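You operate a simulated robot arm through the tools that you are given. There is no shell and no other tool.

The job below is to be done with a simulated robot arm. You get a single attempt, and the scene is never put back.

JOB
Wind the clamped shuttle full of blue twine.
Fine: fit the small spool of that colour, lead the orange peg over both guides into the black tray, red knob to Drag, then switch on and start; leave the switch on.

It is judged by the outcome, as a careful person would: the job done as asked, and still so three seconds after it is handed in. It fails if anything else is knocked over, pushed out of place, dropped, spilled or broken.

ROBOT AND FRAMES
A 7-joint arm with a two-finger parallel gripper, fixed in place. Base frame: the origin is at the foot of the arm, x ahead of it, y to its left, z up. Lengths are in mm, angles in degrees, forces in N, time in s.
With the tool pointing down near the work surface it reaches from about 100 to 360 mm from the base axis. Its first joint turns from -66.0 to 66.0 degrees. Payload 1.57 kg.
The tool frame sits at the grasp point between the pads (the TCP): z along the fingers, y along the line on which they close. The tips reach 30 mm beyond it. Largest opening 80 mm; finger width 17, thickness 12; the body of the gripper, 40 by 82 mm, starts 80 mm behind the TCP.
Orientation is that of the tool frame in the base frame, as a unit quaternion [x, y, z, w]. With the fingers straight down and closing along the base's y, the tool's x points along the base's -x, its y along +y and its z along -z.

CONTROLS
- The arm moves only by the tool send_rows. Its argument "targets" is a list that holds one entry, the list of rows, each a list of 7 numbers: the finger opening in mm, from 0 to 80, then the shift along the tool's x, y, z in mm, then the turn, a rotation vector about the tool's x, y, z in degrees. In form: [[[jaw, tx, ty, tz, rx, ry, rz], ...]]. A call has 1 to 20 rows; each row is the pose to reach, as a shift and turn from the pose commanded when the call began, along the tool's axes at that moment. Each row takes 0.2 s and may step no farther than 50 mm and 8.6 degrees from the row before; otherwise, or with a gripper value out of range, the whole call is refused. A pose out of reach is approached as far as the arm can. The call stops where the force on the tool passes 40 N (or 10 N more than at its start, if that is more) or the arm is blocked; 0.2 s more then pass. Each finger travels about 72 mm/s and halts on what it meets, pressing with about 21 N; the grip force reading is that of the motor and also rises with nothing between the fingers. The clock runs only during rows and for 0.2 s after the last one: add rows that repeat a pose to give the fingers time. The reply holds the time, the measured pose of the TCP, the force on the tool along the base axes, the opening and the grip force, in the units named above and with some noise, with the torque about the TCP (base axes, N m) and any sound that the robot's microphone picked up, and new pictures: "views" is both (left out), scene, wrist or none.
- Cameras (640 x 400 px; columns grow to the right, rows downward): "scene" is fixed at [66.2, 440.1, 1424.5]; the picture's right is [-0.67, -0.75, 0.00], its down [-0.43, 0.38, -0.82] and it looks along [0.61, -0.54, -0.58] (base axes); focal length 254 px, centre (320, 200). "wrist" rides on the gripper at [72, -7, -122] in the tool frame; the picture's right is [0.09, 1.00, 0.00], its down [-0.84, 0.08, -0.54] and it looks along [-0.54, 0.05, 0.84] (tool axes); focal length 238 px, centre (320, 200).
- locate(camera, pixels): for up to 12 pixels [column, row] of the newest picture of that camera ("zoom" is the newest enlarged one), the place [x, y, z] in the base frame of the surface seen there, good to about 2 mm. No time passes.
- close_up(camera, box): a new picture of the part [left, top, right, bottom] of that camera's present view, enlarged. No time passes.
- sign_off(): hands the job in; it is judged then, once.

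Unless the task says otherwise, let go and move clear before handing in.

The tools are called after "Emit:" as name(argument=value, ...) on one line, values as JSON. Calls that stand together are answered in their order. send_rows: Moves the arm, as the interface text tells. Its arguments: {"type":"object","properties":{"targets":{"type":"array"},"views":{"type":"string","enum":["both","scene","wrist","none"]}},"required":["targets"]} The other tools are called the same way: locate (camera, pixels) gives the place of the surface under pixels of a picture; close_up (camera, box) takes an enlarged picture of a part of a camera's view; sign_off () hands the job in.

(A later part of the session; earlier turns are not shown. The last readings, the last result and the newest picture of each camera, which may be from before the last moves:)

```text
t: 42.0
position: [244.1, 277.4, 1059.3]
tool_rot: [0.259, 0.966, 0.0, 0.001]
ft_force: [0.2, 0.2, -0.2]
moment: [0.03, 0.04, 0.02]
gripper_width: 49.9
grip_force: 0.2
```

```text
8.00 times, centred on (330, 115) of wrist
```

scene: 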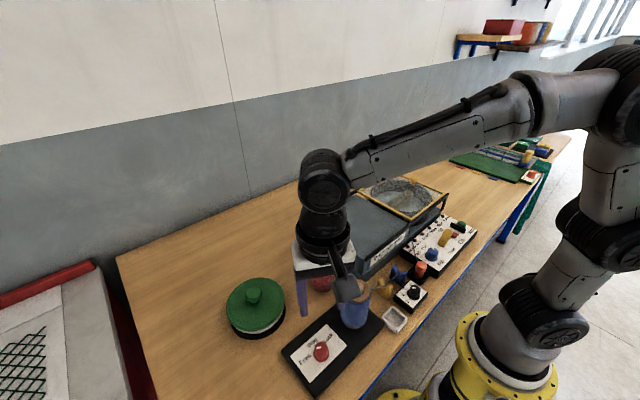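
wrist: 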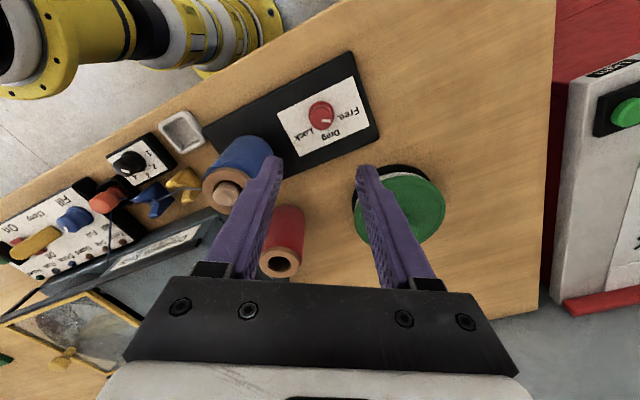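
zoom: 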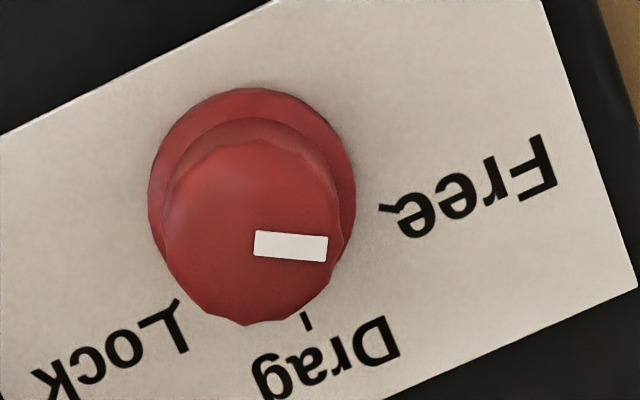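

The three ticks fit a circle centred near (241,280) with Free/Lock at about ±55° from Drag, and the knob is at Free. I'll centre over it and lower to just above for a finer check.

Emit:
send_rows(targets=[[[50, 2.5, 1, 20, 0, 0, 0], [50, 5, 1.8, 45, 0, 0, 0], [50, 5, 1.8, 70, 0, 0, 0], [50, 5, 1.8, 95, 0, 0, 0], [50, 5, 1.8, 110, 0, 0, 0], [50, 5, 1.8, 110, 0, 0, 0]]], views="both")

Emit:
close_up(camera="wrist", box=[250, 100, 390, 220])

```text
t: 43.4
position: [240.6, 280.3, 949.7]
tool_rot: [0.259, 0.966, 0.001, 0.0]
ft_force: [0.4, 0.0, 0.1]
moment: [-0.02, 0.03, 0.02]
gripper_width: 50.2
grip_force: 0.0
```

scene: 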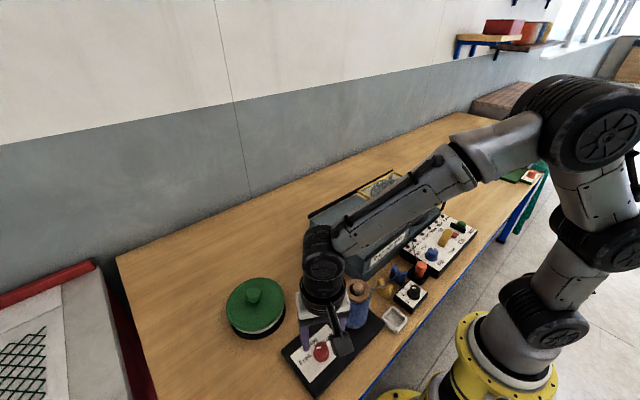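
wrist: 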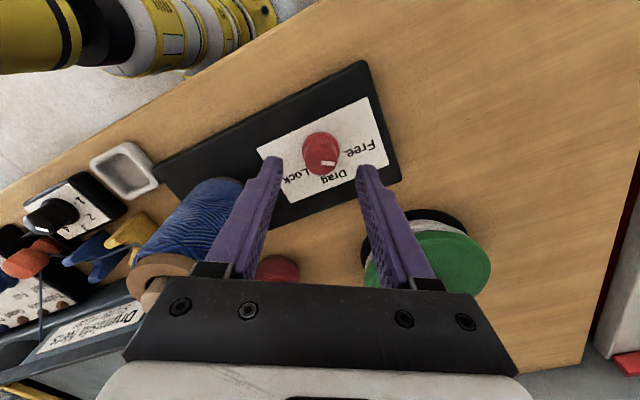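

```text
3.33 times, centred on (320, 160) of wrist
```

zoom: 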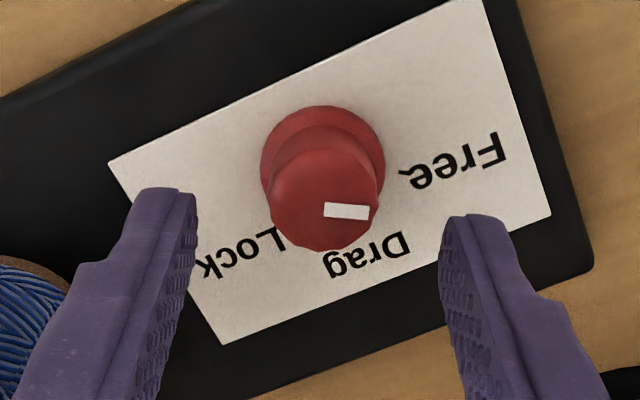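

The knob's flange is concentric with the tool axis to about 1 mm. I'll shift that millimetre, lower so the tips are just above the flange (z≈884), and close on the knob.

Emit:
send_rows(targets=[[[50, 1, 0, 12, 0, 0, 0], [50, 1, 0, 25, 0, 0, 0], [50, 1, 0, 37, 0, 0, 0], [50, 1, 0, 37, 0, 0, 0], [35, 1, 0, 37, 0, 0, 0], [22, 1, 0, 37, 0, 0, 0], [15, 1, 0, 37, 0, 0, 0], [15, 1, 0, 37, 0, 0, 0]]], views="both")

Emit:
close_up(camera="wrist", box=[250, 120, 390, 240])

```text
t: 45.2
position: [239.9, 280.5, 913.8]
tool_rot: [0.258, 0.966, 0.001, 0.0]
ft_force: [3.9, 9.3, -5.1]
moment: [0.3, -0.19, 0.04]
gripper_width: 25.5
grip_force: 36.8
```

scene: 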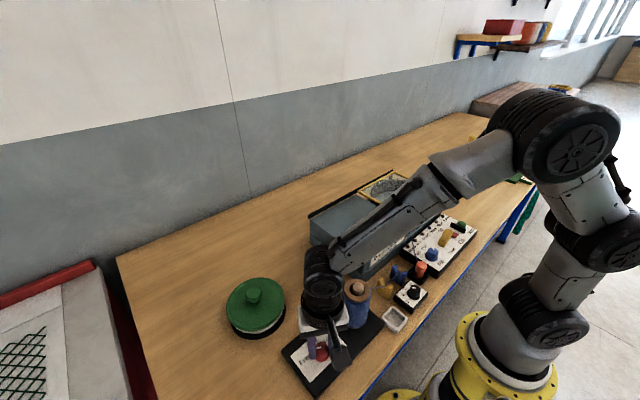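
wrist: 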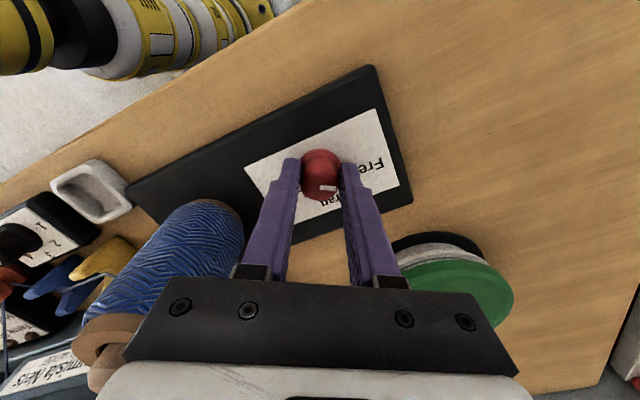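

```text
3.33 times, centred on (320, 180) of wrist
```

zoom: 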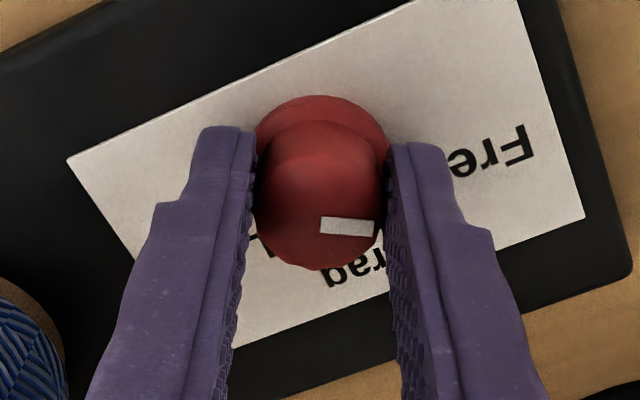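

Gripped at 25.5 mm, but there is ~10 N of side force along the tool's +y, meaning I'm slightly off-centre. I'll nudge +0.8 mm in that direction to relieve it before turning.

Emit:
send_rows(targets=[[[15, 0, 0.5, 0, 0, 0, 0], [15, 0, 0.8, 0, 0, 0, 0], [15, 0, 0.8, 0, 0, 0, 0]]], views="none")

```text
t: 46.0
position: [240.1, 282.6, 912.4]
tool_rot: [0.26, 0.966, 0.001, 0.0]
ft_force: [9.2, 9.0, -6.8]
moment: [0.34, -0.13, 0.08]
gripper_width: 25.3
grip_force: 37.1
```

The side force did not drop (about 12 N now), so I'll step back the other way and see the trend.

Emit:
send_rows(targets=[[[15, 0, -0.8, 0, 0, 0, 0], [15, 0, -1.6, 0, 0, 0, 0], [15, 0, -1.6, 0, 0, 0, 0]]], views="none")

```text
t: 46.8
position: [239.8, 281.5, 914.2]
tool_rot: [0.259, 0.966, 0.002, 0.001]
ft_force: [16.1, 15.2, -12.6]
moment: [0.5, -0.14, 0.08]
gripper_width: 25.2
grip_force: 37.2
```

Side force rises when moving −y (22 N), so the knob lies to the tool's +y by 2–3 mm. I'll open, and check the alignment visually at this height before re-gripping.

Emit:
send_rows(targets=[[[25, 0, 0.8, 0, 0, 0, 0], [40, 0, 0.8, 0, 0, 0, 0], [40, 0, 0.8, 0, 0, 0, 0]]], views="wrist")

Emit:
close_up(camera="wrist", box=[260, 130, 380, 230])

```text
t: 47.6
position: [237.8, 280.3, 913.3]
tool_rot: [0.259, 0.966, 0.0, -0.001]
ft_force: [0.1, -1.0, -0.4]
moment: [0.01, 0.01, -0.01]
gripper_width: 40.1
grip_force: 0.0
```

wrist: 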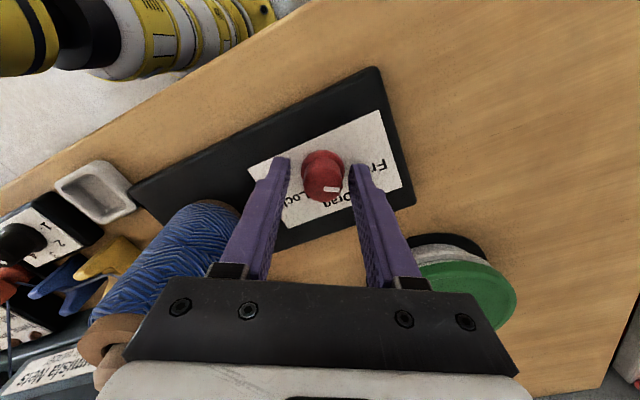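

```text
4.00 times, centred on (320, 180) of wrist
```

zoom: 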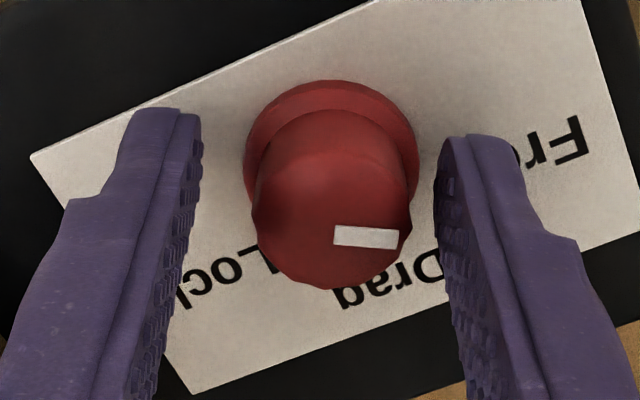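

The knob (centre ≈332 in the zoom) is about 2 mm to the right of the finger midpoint (≈320). I'll shift +2 mm along tool y, −0.7 along x, and re-close.

Emit:
send_rows(targets=[[[40, -0.7, 2.1, 0, 0, 0, 0], [40, -0.7, 2.1, 0, 0, 0, 0], [30, -0.7, 2.1, 0, 0, 0, 0], [22, -0.7, 2.1, 0, 0, 0, 0], [20, -0.7, 2.1, 0, 0, 0, 0], [20, -0.7, 2.1, 0, 0, 0, 0], [20, -0.7, 2.1, 0, 0, 0, 0]]], views="none")

```text
t: 49.2
position: [240.6, 281.6, 913.8]
tool_rot: [0.259, 0.966, 0.0, -0.001]
ft_force: [-1.5, -1.6, 1.3]
moment: [-0.03, 0.02, -0.02]
gripper_width: 25.7
grip_force: 36.3
```

The side force is now only ~2 N, well centred. I'll turn the knob about 55° clockwise (Free → Drag) in small steps.

Emit:
send_rows(targets=[[[20, 0, 0, 0, 0, 0, 7], [20, 0, 0, 0, 0, 0, 14], [20, 0, 0, 0, 0, 0, 21], [20, 0, 0, 0, 0, 0, 28], [20, 0, 0, 0, 0, 0, 35], [20, 0, 0, 0, 0, 0, 42], [20, 0, 0, 0, 0, 0, 49], [20, 0, 0, 0, 0, 0, 55], [20, 0, 0, 0, 0, 0, 55]]], views="wrist")

Emit:
close_up(camera="wrist", box=[260, 120, 380, 230])

```text
t: 51.2
position: [240.8, 283.5, 913.7]
tool_rot: [0.677, 0.736, 0.005, 0.0]
ft_force: [18.2, 21.7, -25.8]
moment: [0.71, -0.35, 0.01]
gripper_width: 25.6
grip_force: 36.9
```

wrist: 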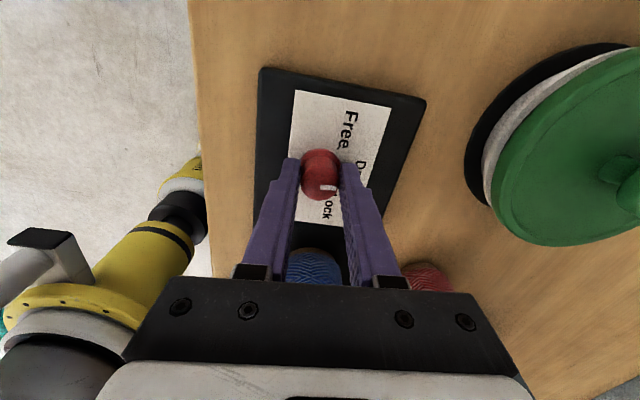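

```text
3.64 times, centred on (320, 175) of wrist
```

zoom: 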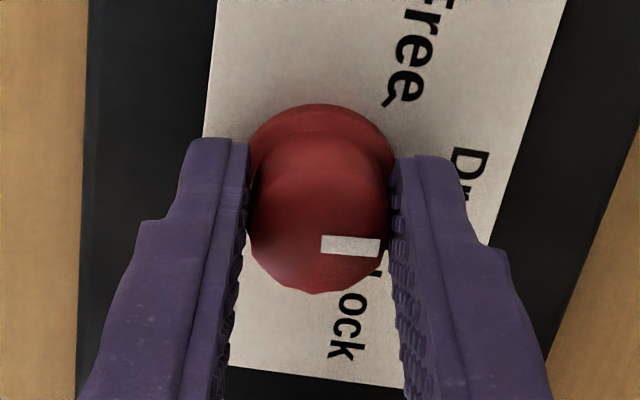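

The knob turned along with the fingers; a side load of ~28 N has built up, so I'll open now, rise and check where the mark points.

Emit:
send_rows(targets=[[[30, 0, 0, 0, 0, 0, 0], [50, 0, 0, 0, 0, 0, 0], [50, 0, 0, 0, 0, 0, 0], [50, 0, 0, -20, 0, 0, 0], [50, 0, 0, -50, 0, 0, 0], [50, 0, 0, -80, 0, 0, 0], [50, 0, 0, -110, 0, 0, 0], [50, 0, 0, -110, 0, 0, 0]]], views="both")

Emit:
close_up(camera="wrist", box=[270, 80, 390, 170])

Emit:
close_up(camera="scene", box=[290, 310, 370, 390])

```text
t: 53.0
position: [239.8, 281.5, 1024.1]
tool_rot: [0.676, 0.737, 0.0, 0.0]
ft_force: [0.6, 0.3, -0.4]
moment: [-0.01, 0.03, 0.01]
gripper_width: 49.8
grip_force: 0.0
```

scene: 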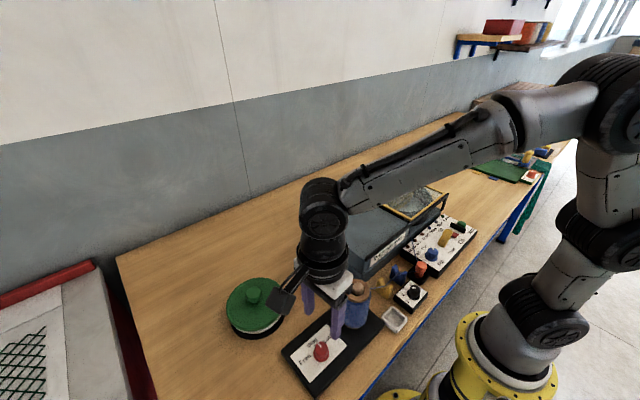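
wrist: 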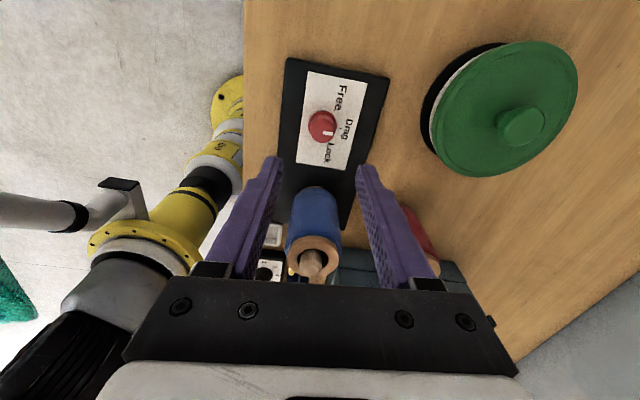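

```text
4.44 times, centred on (330, 125) of wrist
```

zoom: 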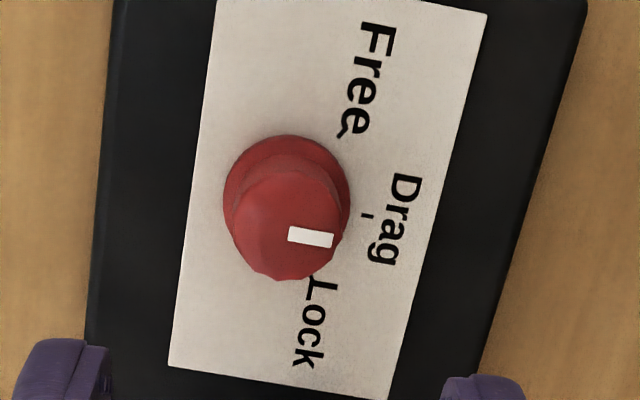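

```text
5.00 times, centred on (330, 350) of scene
```

zoom: 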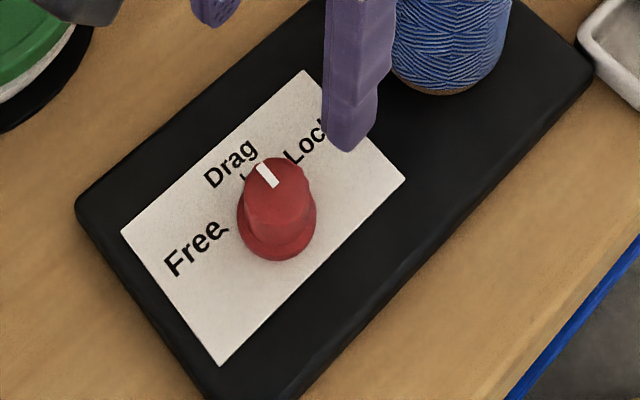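

The mark has moved off Free toward Drag; I'll measure the mark's ends and ticks to see how exactly it is aligned.

Emit:
locate(camera="zoom", pixels=[[259, 166], [276, 187], [267, 176], [277, 185], [243, 178], [225, 232], [246, 185], [308, 190], [278, 260], [240, 225], [316, 215], [290, 160]])

Emit:
close_up(camera="wrist", box=[290, 90, 360, 160])

```text
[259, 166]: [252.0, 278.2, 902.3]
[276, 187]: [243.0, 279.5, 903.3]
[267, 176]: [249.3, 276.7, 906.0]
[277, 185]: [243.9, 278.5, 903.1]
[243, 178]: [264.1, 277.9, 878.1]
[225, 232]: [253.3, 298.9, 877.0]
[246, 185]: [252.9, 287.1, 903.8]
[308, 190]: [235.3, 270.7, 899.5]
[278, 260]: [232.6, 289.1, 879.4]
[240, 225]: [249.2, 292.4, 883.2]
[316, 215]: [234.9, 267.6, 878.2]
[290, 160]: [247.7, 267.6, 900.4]
```

```text
5.71 times, centred on (325, 125) of wrist
```

zoom: 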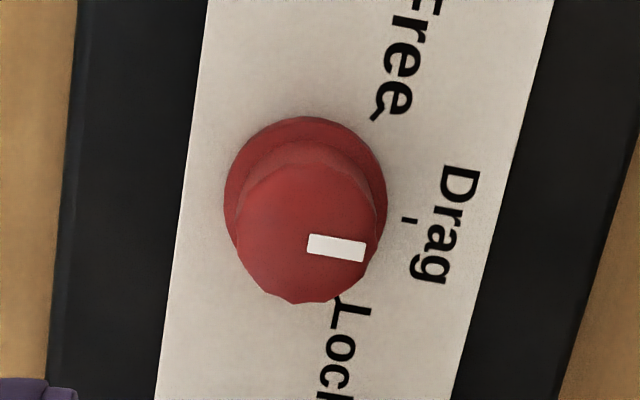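

I'll repeat the measurement from the wrist's enlarged picture.

Emit:
locate(camera="zoom", pixels=[[310, 244], [364, 251], [337, 248], [410, 220], [376, 112], [340, 300], [305, 120], [226, 195], [384, 200], [240, 240], [374, 210], [305, 235]])

```text
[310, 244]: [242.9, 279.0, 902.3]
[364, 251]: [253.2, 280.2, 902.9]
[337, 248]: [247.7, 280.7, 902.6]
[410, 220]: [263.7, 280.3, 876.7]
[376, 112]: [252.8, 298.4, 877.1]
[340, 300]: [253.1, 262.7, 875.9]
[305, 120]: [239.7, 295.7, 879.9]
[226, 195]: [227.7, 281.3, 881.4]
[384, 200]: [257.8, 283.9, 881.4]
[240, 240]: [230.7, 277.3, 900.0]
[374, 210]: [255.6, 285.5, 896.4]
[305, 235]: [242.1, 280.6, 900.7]
```

Both measurements put the mark within a couple of degrees of the Drag tick. Now I'll rise above the post height and move over to look closely at the red switch and its neighbours.

Emit:
send_rows(targets=[[[50, 0, 0, -25, 0, 0, 0], [40, 0, 0, -40.5, 0, 0, 0], [30, -43, -6.3, -40.5, 0, 0, 0.5], [20, -85, -12.6, -40.5, 0, 0, 1], [10, -128, -18.8, -40.5, 0, 0, 1.5], [0, -171, -25.1, -40.5, 0, 0, 2], [0, -214, -31.4, -40.5, 0, 0, 2.5], [0, -256, -37.7, -40.5, 0, 0, 3], [0, -299, -44, -40.5, 0, 0, 3.5], [0, -342, -50.2, -40.5, 0, 0, 4], [0, -385, -56.5, -40.5, 0, 0, 4.5], [0, -427.1, -62.8, -40.5, 0, 0, 5], [0, -427.1, -62.8, -40.5, 0, 0, 5]]], views="both")

Emit:
close_up(camera="wrist", box=[240, 100, 440, 280])

Emit:
close_up(camera="scene", box=[415, 210, 485, 270])

```text
t: 55.8
position: [216.2, -147.1, 1064.4]
tool_rot: [0.707, 0.707, 0.001, 0.0]
ft_force: [-0.1, -0.9, -0.6]
moment: [0.0, 0.02, -0.02]
gripper_width: 0.0
grip_force: 21.1
```

scene: 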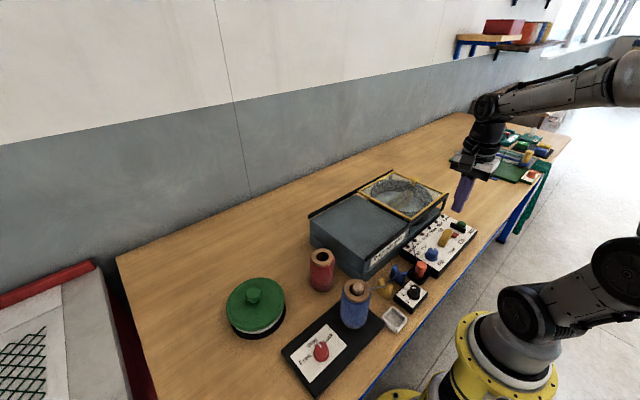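
wrist: 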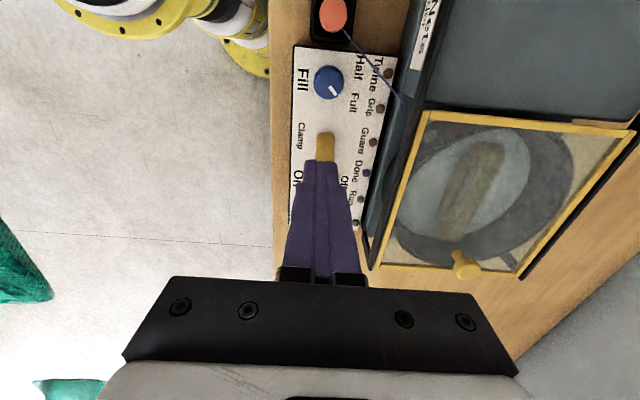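

```text
2.22 times, centred on (340, 190) of wrist
```

zoom: 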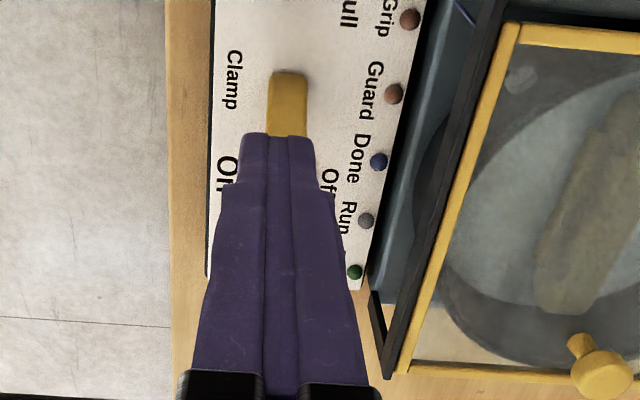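

```text
6.67 times, centred on (450, 240) of scene
```

zoom: 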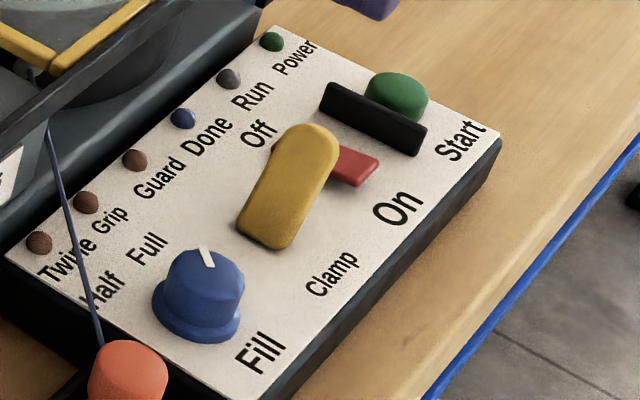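

The closed fingers block the wrist view of the switch, but the scene zoom shows it well: red rocker at (330,160), black fence (370,115), Start (397,95). I'll measure these.

Emit:
locate(camera="zoom", pixels=[[345, 160], [370, 162], [372, 178], [352, 184], [282, 145], [335, 92], [415, 138], [396, 80], [397, 92], [315, 132], [265, 235], [330, 170]])

Emit:
locate(camera="zoom", pixels=[[400, 210], [262, 135], [335, 270], [285, 235], [300, 150], [332, 150], [240, 215], [420, 105], [375, 85], [470, 140], [430, 130], [320, 105]])

```text
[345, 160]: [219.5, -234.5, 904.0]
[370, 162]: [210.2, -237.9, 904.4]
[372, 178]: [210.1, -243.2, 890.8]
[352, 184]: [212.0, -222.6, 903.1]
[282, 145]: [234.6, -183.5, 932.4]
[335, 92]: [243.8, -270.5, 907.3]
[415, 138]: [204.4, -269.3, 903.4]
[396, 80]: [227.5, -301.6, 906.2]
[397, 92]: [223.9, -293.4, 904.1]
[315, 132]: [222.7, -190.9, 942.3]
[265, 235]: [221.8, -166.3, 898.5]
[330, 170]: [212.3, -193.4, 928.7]
```

```text
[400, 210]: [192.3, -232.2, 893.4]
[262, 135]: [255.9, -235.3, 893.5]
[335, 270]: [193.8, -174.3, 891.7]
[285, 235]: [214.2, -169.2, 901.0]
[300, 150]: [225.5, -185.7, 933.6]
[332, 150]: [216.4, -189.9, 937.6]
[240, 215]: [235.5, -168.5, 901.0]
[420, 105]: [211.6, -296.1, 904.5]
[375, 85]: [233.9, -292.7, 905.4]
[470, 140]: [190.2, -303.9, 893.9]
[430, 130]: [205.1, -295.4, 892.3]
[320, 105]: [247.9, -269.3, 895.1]
```

The rocker's On end stands at z≈904 near (210,−231), the fence is at y≈−270 and Start at (223,−294). I'll open the fingers here to see the rocker between them from above.

Emit:
send_rows(targets=[[[30, 0, 0, 0, 0, 0, 0], [60, 0, 0, 0, 0, 0, 0], [76, 0, 0, 0, 0, 0, 0], [76, 0, 0, 0, 0, 0, 0], [76, 0, 0, 0, 0, 0, 0]]], views="wrist")

Emit:
close_up(camera="wrist", box=[250, 110, 410, 250])

```text
t: 57.0
position: [215.0, -147.0, 1065.0]
tool_rot: [0.707, 0.707, 0.0, 0.0]
ft_force: [0.4, 0.6, 0.3]
moment: [0.01, 0.01, -0.01]
gripper_width: 75.5
grip_force: 0.0
```

wrist: 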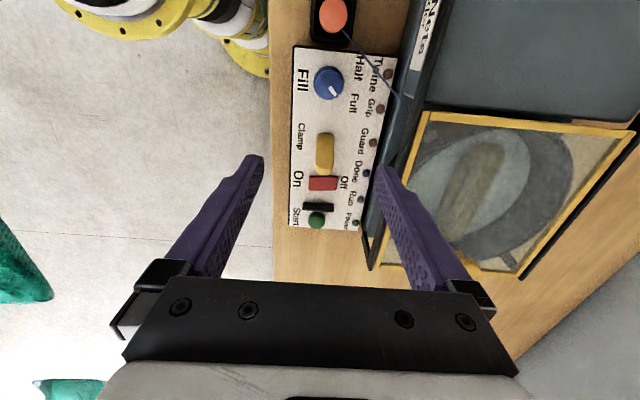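

```text
2.86 times, centred on (330, 180) of wrist
```

zoom: 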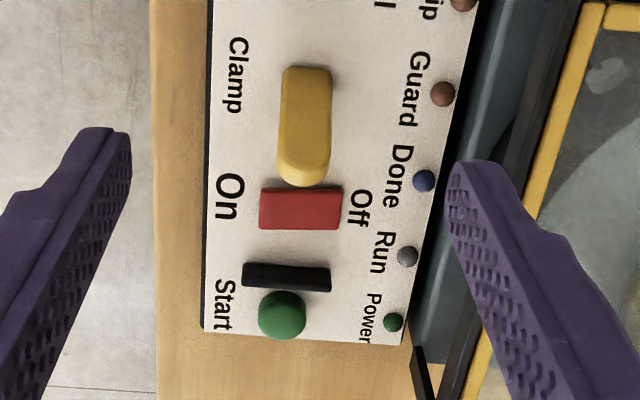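

Now the whole switch group is visible. I'll measure the rocker's corners, fence and Start from this view.

Emit:
locate(camera="zoom", pixels=[[263, 208], [280, 208], [300, 208], [320, 208], [338, 208], [300, 192], [300, 226], [250, 276], [325, 278], [282, 313], [305, 175], [303, 90]])

Emit:
close_up(camera="wrist", box=[300, 160, 360, 240])

```text
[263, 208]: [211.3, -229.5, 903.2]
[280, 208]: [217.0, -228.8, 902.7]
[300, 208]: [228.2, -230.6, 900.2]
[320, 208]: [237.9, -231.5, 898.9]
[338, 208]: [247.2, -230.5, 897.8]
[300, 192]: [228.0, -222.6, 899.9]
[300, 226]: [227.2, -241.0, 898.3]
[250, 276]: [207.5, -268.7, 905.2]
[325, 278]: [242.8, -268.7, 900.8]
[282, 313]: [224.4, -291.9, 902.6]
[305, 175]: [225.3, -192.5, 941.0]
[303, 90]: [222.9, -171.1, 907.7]
```

```text
5.00 times, centred on (330, 200) of wrist
```

zoom: 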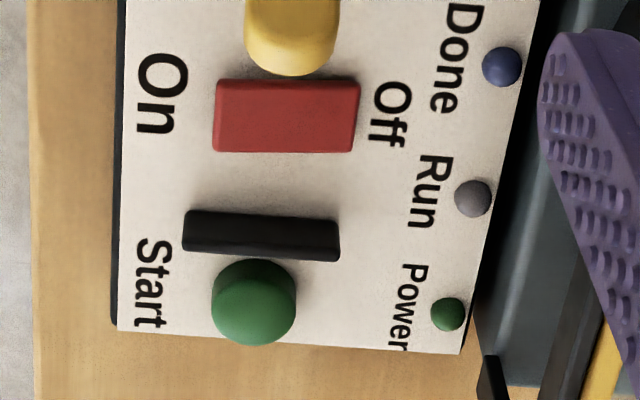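

The rocker is tilted with its On end (x≈209, z≈903.5) up and Off end down (z≈897.5), so it must be pressed at the On end. I'll close the fingers and go above that end.

Emit:
send_rows(targets=[[[50, -20, -2, 0, 0, 0, 0], [25, -40, -5, 10, 0, 0, 0], [5, -60, -8, 25, 0, 0, 0], [0, -81.5, -9.5, 40, 0, 0, 0], [0, -81.5, -9.5, 65, 0, 0, 0], [0, -81.5, -9.5, 85, 0, 0, 0], [0, -81.5, -9.5, 100, 0, 0, 0], [0, -81.5, -9.5, 100, 0, 0, 0]]], views="both")

Emit:
close_up(camera="scene", box=[415, 190, 495, 270])

Emit:
close_up(camera="wrist", box=[250, 60, 410, 200])

```text
t: 58.8
position: [204.0, -228.4, 962.7]
tool_rot: [0.707, 0.707, 0.0, 0.001]
ft_force: [-0.1, 0.0, 0.2]
moment: [0.05, 0.03, 0.0]
gripper_width: 0.0
grip_force: 20.8
```

scene: 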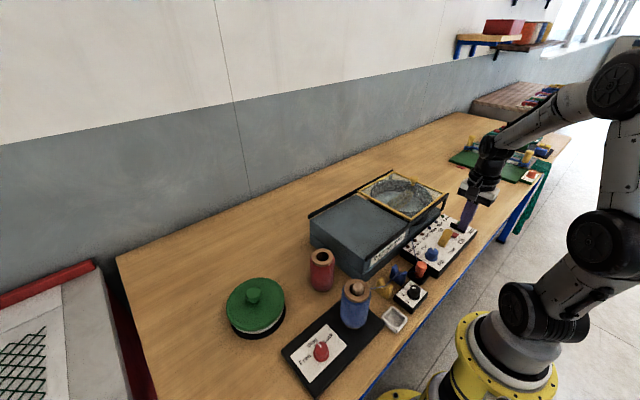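
wrist: 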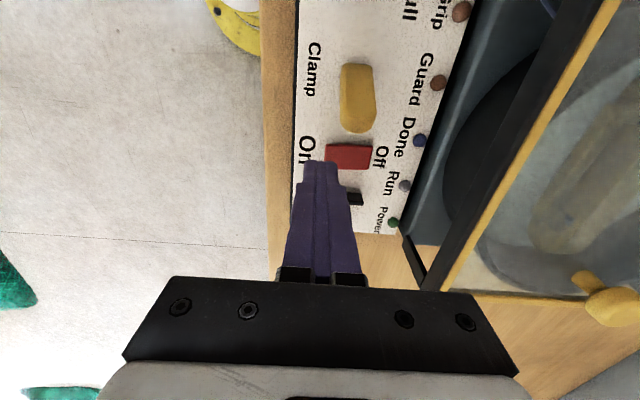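

```text
5.00 times, centred on (455, 230) of scene
```

zoom: 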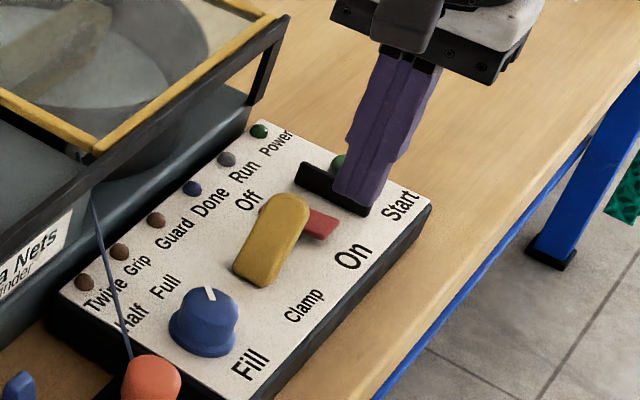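

```text
2.86 times, centred on (330, 130) of wrist
```

zoom: 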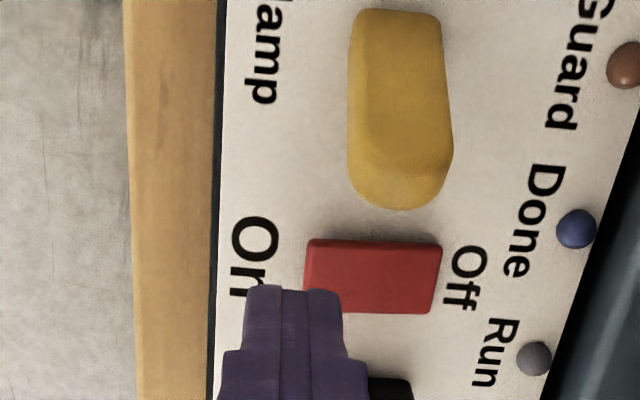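

The tool axis projects to just left of the rocker's On end, so the closed tips overlap its last ~8 mm as planned. I'll descend and press gently in small steps.

Emit:
send_rows(targets=[[[0, 0, 0.5, 12, 0, 0, 0], [0, 0, 0.5, 24, 0, 0, 0], [0, 0, 0.5, 29, 0, 0, 0], [0, 0, 0.5, 31, 0, 0, 0], [0, 0, 0.5, 33, 0, 0, 0], [0, 0, 0.5, 34.5, 0, 0, 0], [0, 0, 0.5, 36, 0, 0, 0], [0, 0, 0.5, 36, 0, 0, 0]]], views="both")

Emit:
close_up(camera="scene", box=[415, 190, 495, 270])

Emit:
close_up(camera="wrist", box=[280, 100, 420, 240])

```text
t: 60.6
position: [204.4, -230.4, 928.1]
tool_rot: [0.707, 0.707, 0.0, 0.002]
ft_force: [-12.0, -1.1, 23.2]
moment: [0.01, 0.15, 0.02]
gripper_width: 0.0
grip_force: 21.1
```

scene: 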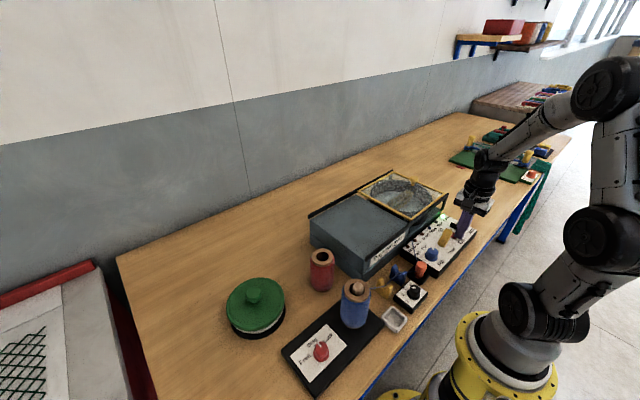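
wrist: 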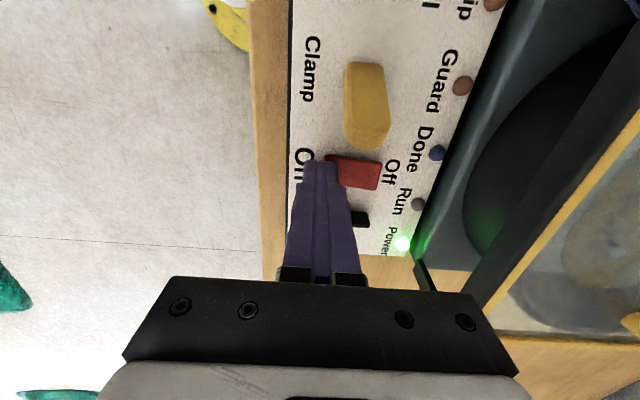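

```text
5.00 times, centred on (455, 230) of scene
```

zoom: 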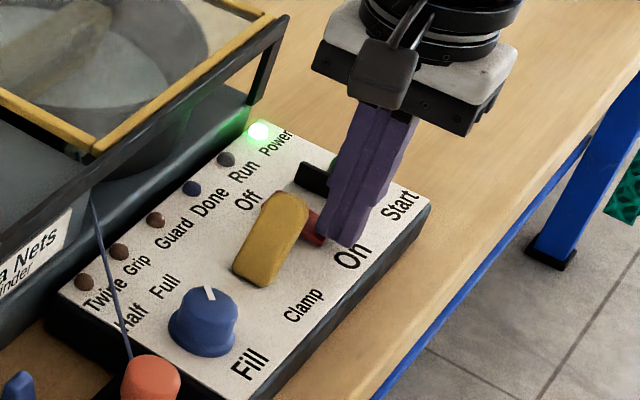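

```text
2.86 times, centred on (350, 170) of wrist
```

zoom: 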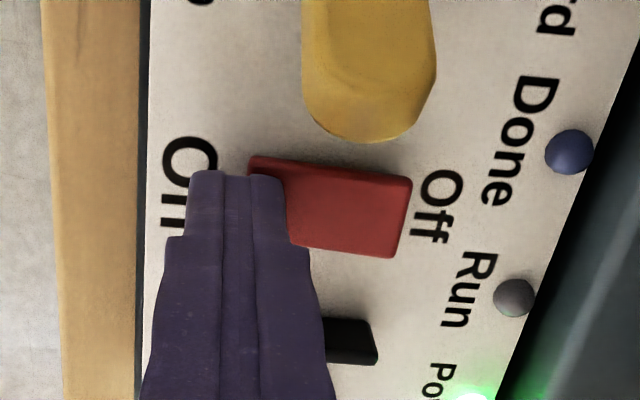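

The Power lamp is lit green, so the switch is on; Twine, Grip and Guard lamps stay dark. I'll rise and inspect the lamps and switch.

Emit:
send_rows(targets=[[[0, 0, 0, -10, 0, 0, 0], [0, 0, 0, -30, 0, 0, 0], [0, 0, 0, -50, 0, 0, 0], [0, 0, 0, -50, 0, 0, 0]]], views="both")

Emit:
close_up(camera="scene", box=[405, 200, 495, 270])

Emit:
close_up(camera="scene", box=[340, 155, 480, 245])

```text
t: 61.6
position: [205.9, -229.4, 977.6]
tool_rot: [0.707, 0.707, 0.0, 0.0]
ft_force: [0.3, 0.1, 0.6]
moment: [-0.01, 0.01, 0.01]
gripper_width: 0.1
grip_force: 21.5
```

scene: 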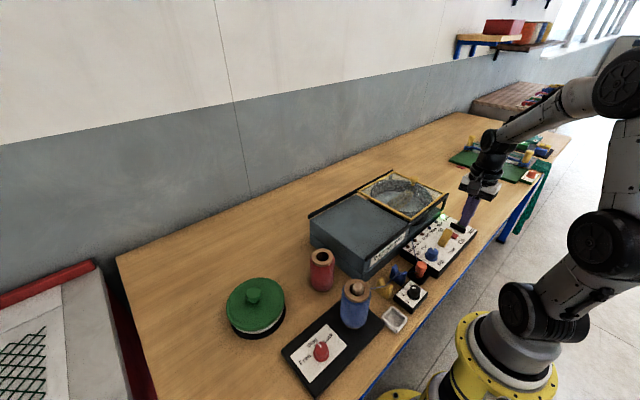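
wrist: 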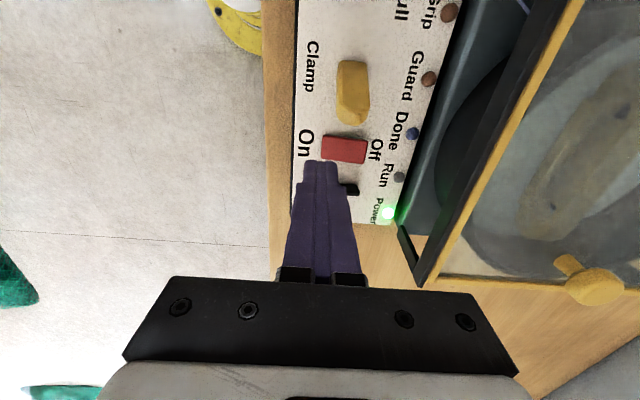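

```text
5.71 times, centred on (450, 235) of scene
```

zoom: 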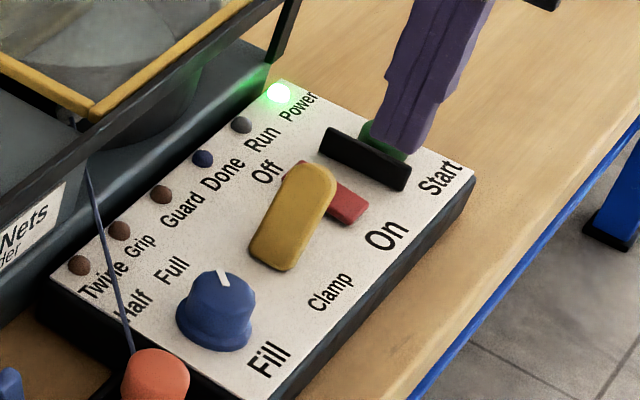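

```text
4.44 times, centred on (410, 200) of scene
```

zoom: 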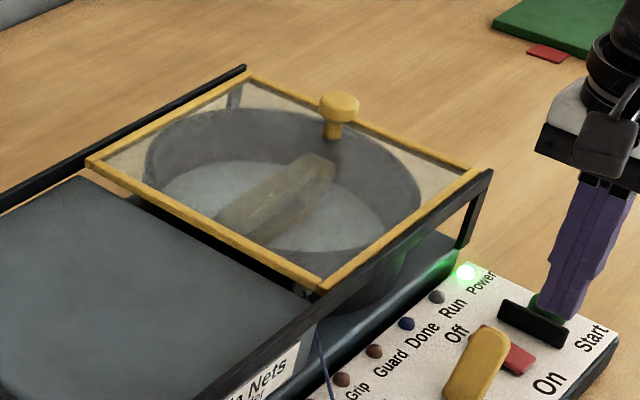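

The rocker now sits On and Power is lit, with no fault lamps. Next I'll move the closed fingertips over the Start button at about (223.5,−293).

Emit:
send_rows(targets=[[[0, -30, 8, -5, 0, 0, 0], [0, -61.5, 17.5, -5, 0, 0, 0], [0, -61.5, 17.5, 10, 0, 0, 0], [0, -61.5, 17.5, 22, 0, 0, 0], [0, -61.5, 17.5, 22, 0, 0, 0]]], views="both")

Emit:
close_up(camera="scene", box=[425, 190, 505, 260])

Emit:
close_up(camera="wrist", box=[270, 90, 410, 210])

```text
t: 62.8
position: [220.8, -291.1, 956.1]
tool_rot: [0.708, 0.707, 0.001, 0.0]
ft_force: [0.7, 0.8, 0.4]
moment: [0.02, -0.02, -0.02]
gripper_width: 0.0
grip_force: 21.3
```

scene: 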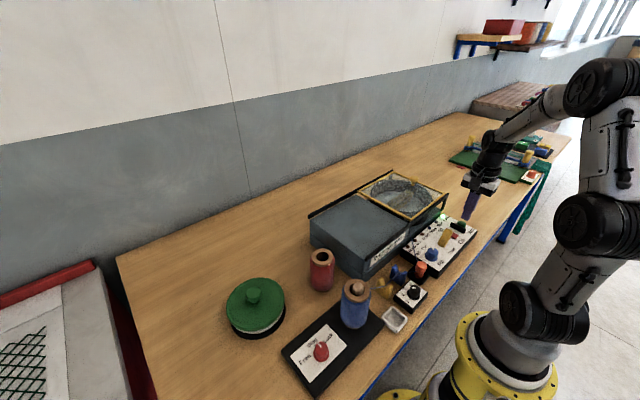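
wrist: 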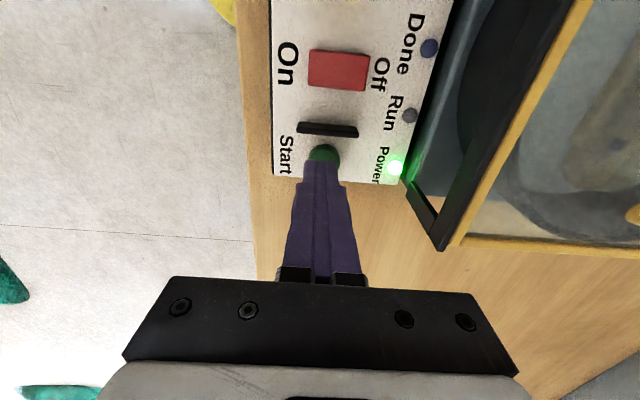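

```text
5.71 times, centred on (465, 225) of scene
```

zoom: 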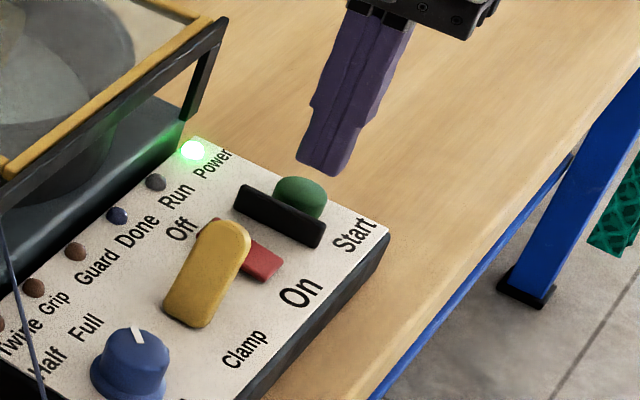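

```text
3.33 times, centred on (340, 150) of wrist
```

zoom: 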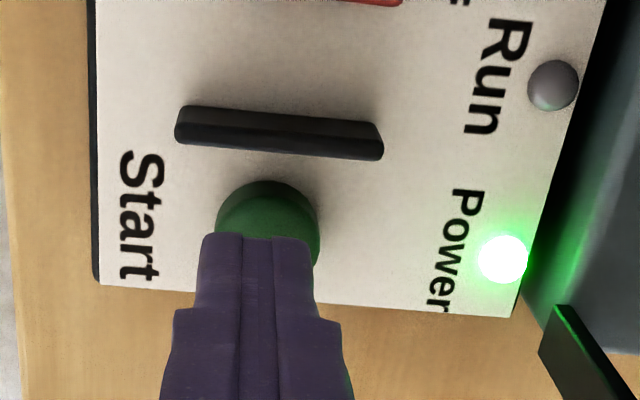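

The tool axis is ~3 mm left of the button centre; I'll correct that and press Start gently until it responds.

Emit:
send_rows(targets=[[[0, 0, 2.5, 8, 0, 0, 0], [0, 0, 2.5, 17, 0, 0, 0], [0, 0, 2.5, 21, 0, 0, 0], [0, 0, 2.5, 23, 0, 0, 0], [0, 0, 2.5, 25, 0, 0, 0], [0, 0, 2.5, 27, 0, 0, 0], [0, 0, 2.5, 27, 0, 0, 0]]], views="both")

Emit:
close_up(camera="scene", box=[405, 190, 495, 270])

```text
t: 64.4
position: [225.7, -292.6, 929.8]
tool_rot: [0.707, 0.707, 0.0, 0.0]
ft_force: [-1.1, -0.3, 2.5]
moment: [0.0, 0.02, 0.02]
gripper_width: 0.0
grip_force: 20.8
heard: click
```

scene: 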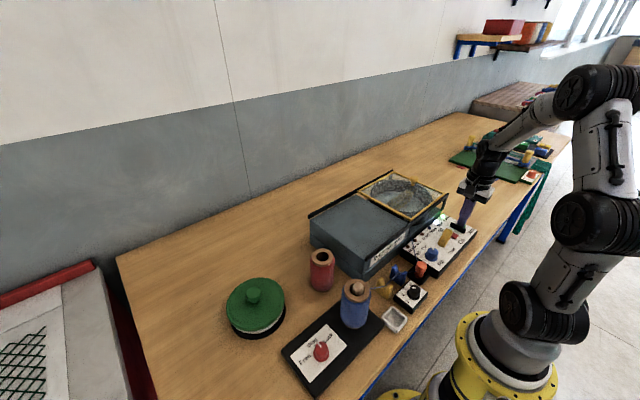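
wrist: 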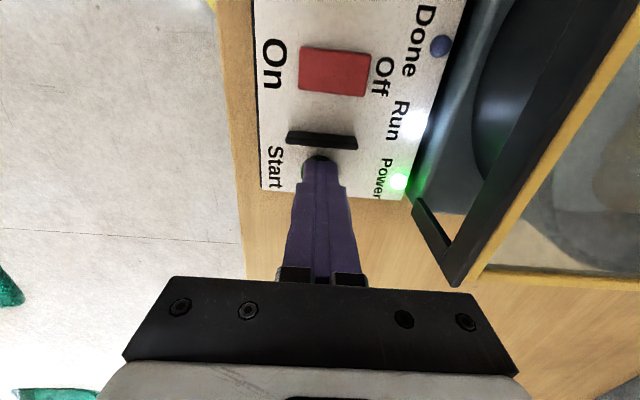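

```text
5.00 times, centred on (450, 230) of scene
```

zoom: 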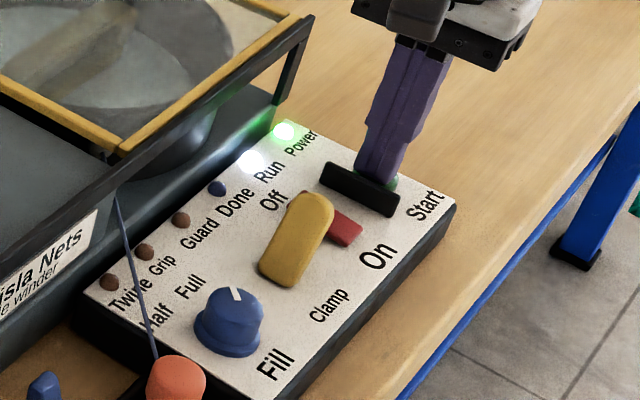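

The Start button clicked and the Run lamp is lit white, with no fault lamps. I'll rise off the button and let it wind, watching the drum.

Emit:
send_rows(targets=[[[0, 0, 0, -10, 0, 0, 0], [0, 0, 0, -30, 0, 0, 0], [0, 0, 0, -60, 0, 0, 0], [0, 0, 0, -90, 0, 0, 0], [0, 0, 0, -110, 0, 0, 0], [0, 0, 0, -110, 0, 0, 0]]], views="both")

Emit:
close_up(camera="scene", box=[340, 155, 480, 265])

```text
t: 65.8
position: [225.0, -291.5, 1041.1]
tool_rot: [0.707, 0.707, 0.0, 0.0]
ft_force: [-0.3, -0.2, -0.7]
moment: [-0.01, -0.03, 0.01]
gripper_width: 0.0
grip_force: 21.6
```

scene: 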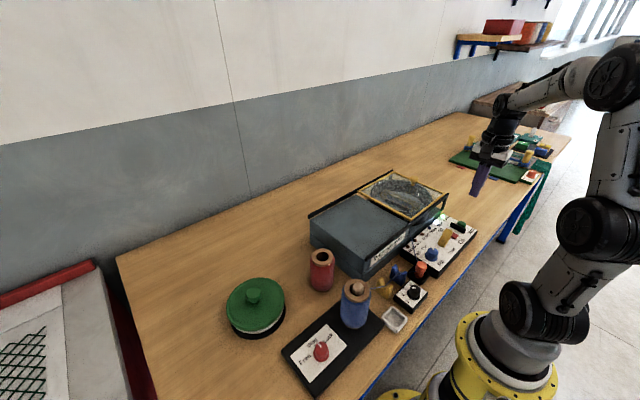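
wrist: 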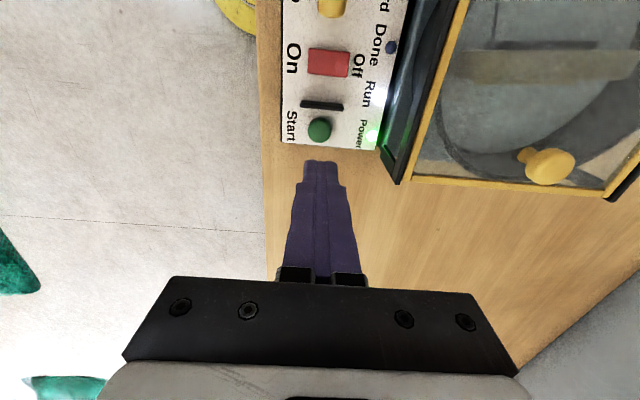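

```text
3.64 times, centred on (410, 210) of scene
```

zoom: 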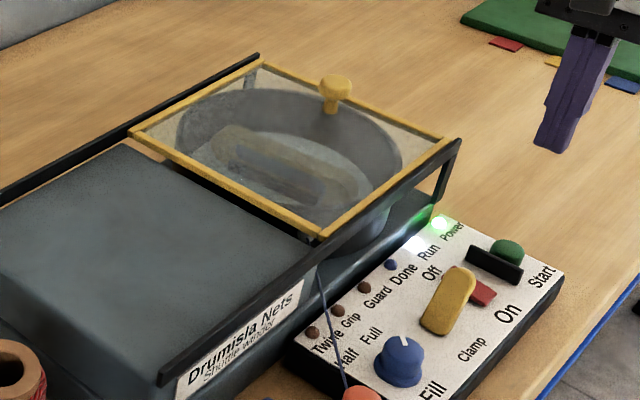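

Winding is under way: the shuttle has turned under the guard and Run is lit. I'll wait in place until the Done lamp comes on.

Emit:
send_rows(targets=[[[0, 0, 0, -10, 0, 0, 0], [0, 0, 0, -10, 0, 0, 0], [0, 0, 0, -10, 0, 0, 0], [0, 0, 0, -10, 0, 0, 0], [0, 0, 0, -10, 0, 0, 0], [0, 0, 0, -10, 0, 0, 0], [0, 0, 0, -10, 0, 0, 0], [0, 0, 0, -10, 0, 0, 0], [0, 0, 0, -10, 0, 0, 0], [0, 0, 0, -10, 0, 0, 0], [0, 0, 0, -10, 0, 0, 0], [0, 0, 0, -10, 0, 0, 0], [0, 0, 0, -10, 0, 0, 0], [0, 0, 0, -10, 0, 0, 0], [0, 0, 0, -10, 0, 0, 0], [0, 0, 0, -10, 0, 0, 0], [0, 0, 0, -10, 0, 0, 0], [0, 0, 0, -10, 0, 0, 0], [0, 0, 0, -10, 0, 0, 0], [0, 0, 0, -10, 0, 0, 0]]], views="scene")

Emit:
close_up(camera="scene", box=[340, 155, 480, 265])

```text
t: 70.0
position: [225.0, -290.8, 1050.4]
tool_rot: [0.707, 0.707, 0.0, 0.0]
ft_force: [0.1, 0.6, -1.2]
moment: [0.0, -0.03, 0.0]
gripper_width: 0.0
grip_force: 20.5
```

scene: 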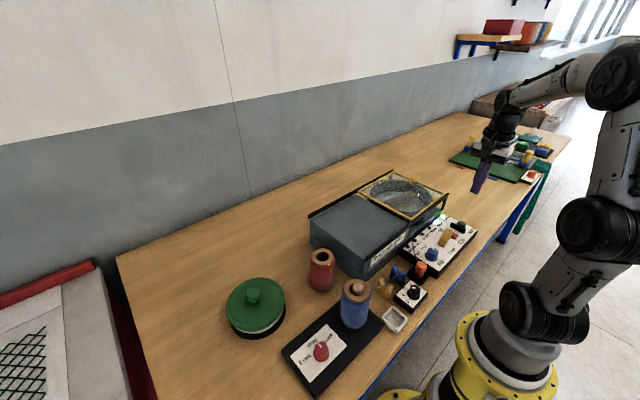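

```text
3.64 times, centred on (410, 210) of scene
```

zoom: 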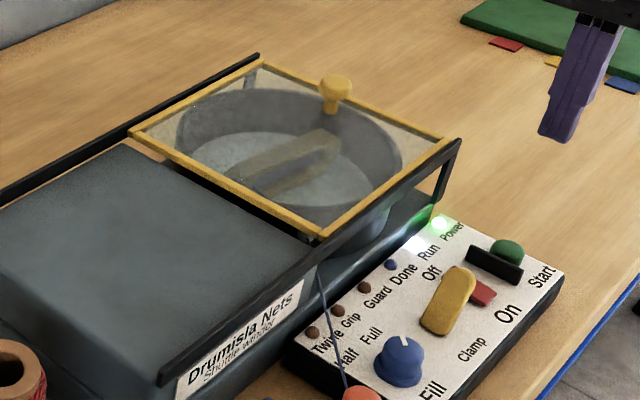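

Run is still lit and the shuttle keeps turning; Done is not lit yet. I'll keep waiting.

Emit:
send_rows(targets=[[[0, 0, 0, 0, 0, 0, 0], [0, 0, 0, 0, 0, 0, 0], [0, 0, 0, 0, 0, 0, 0], [0, 0, 0, 0, 0, 0, 0], [0, 0, 0, 0, 0, 0, 0], [0, 0, 0, 0, 0, 0, 0], [0, 0, 0, 0, 0, 0, 0], [0, 0, 0, 0, 0, 0, 0], [0, 0, 0, 0, 0, 0, 0], [0, 0, 0, 0, 0, 0, 0], [0, 0, 0, 0, 0, 0, 0], [0, 0, 0, 0, 0, 0, 0], [0, 0, 0, 0, 0, 0, 0], [0, 0, 0, 0, 0, 0, 0], [0, 0, 0, 0, 0, 0, 0], [0, 0, 0, 0, 0, 0, 0], [0, 0, 0, 0, 0, 0, 0], [0, 0, 0, 0, 0, 0, 0], [0, 0, 0, 0, 0, 0, 0], [0, 0, 0, 0, 0, 0, 0]]], views="scene")

Emit:
close_up(camera="scene", box=[340, 155, 480, 265])

```text
t: 74.2
position: [224.5, -291.4, 1050.4]
tool_rot: [0.707, 0.707, 0.0, 0.0]
ft_force: [-0.7, -0.2, 0.8]
moment: [-0.03, 0.02, -0.01]
gripper_width: 0.1
grip_force: 21.0
```

scene: 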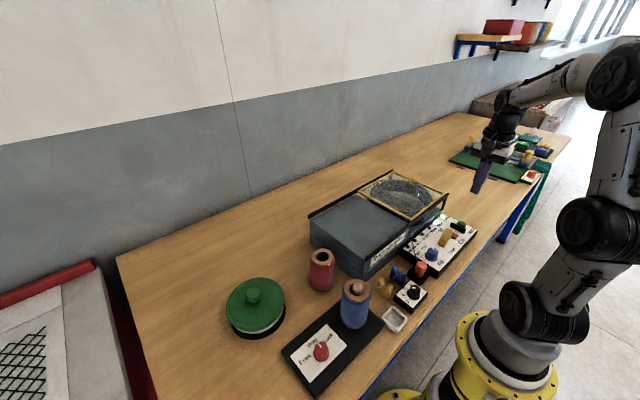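

```text
3.64 times, centred on (410, 210) of scene
```

zoom: 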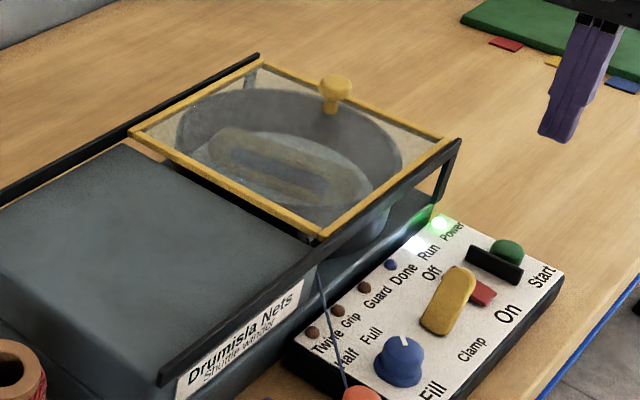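

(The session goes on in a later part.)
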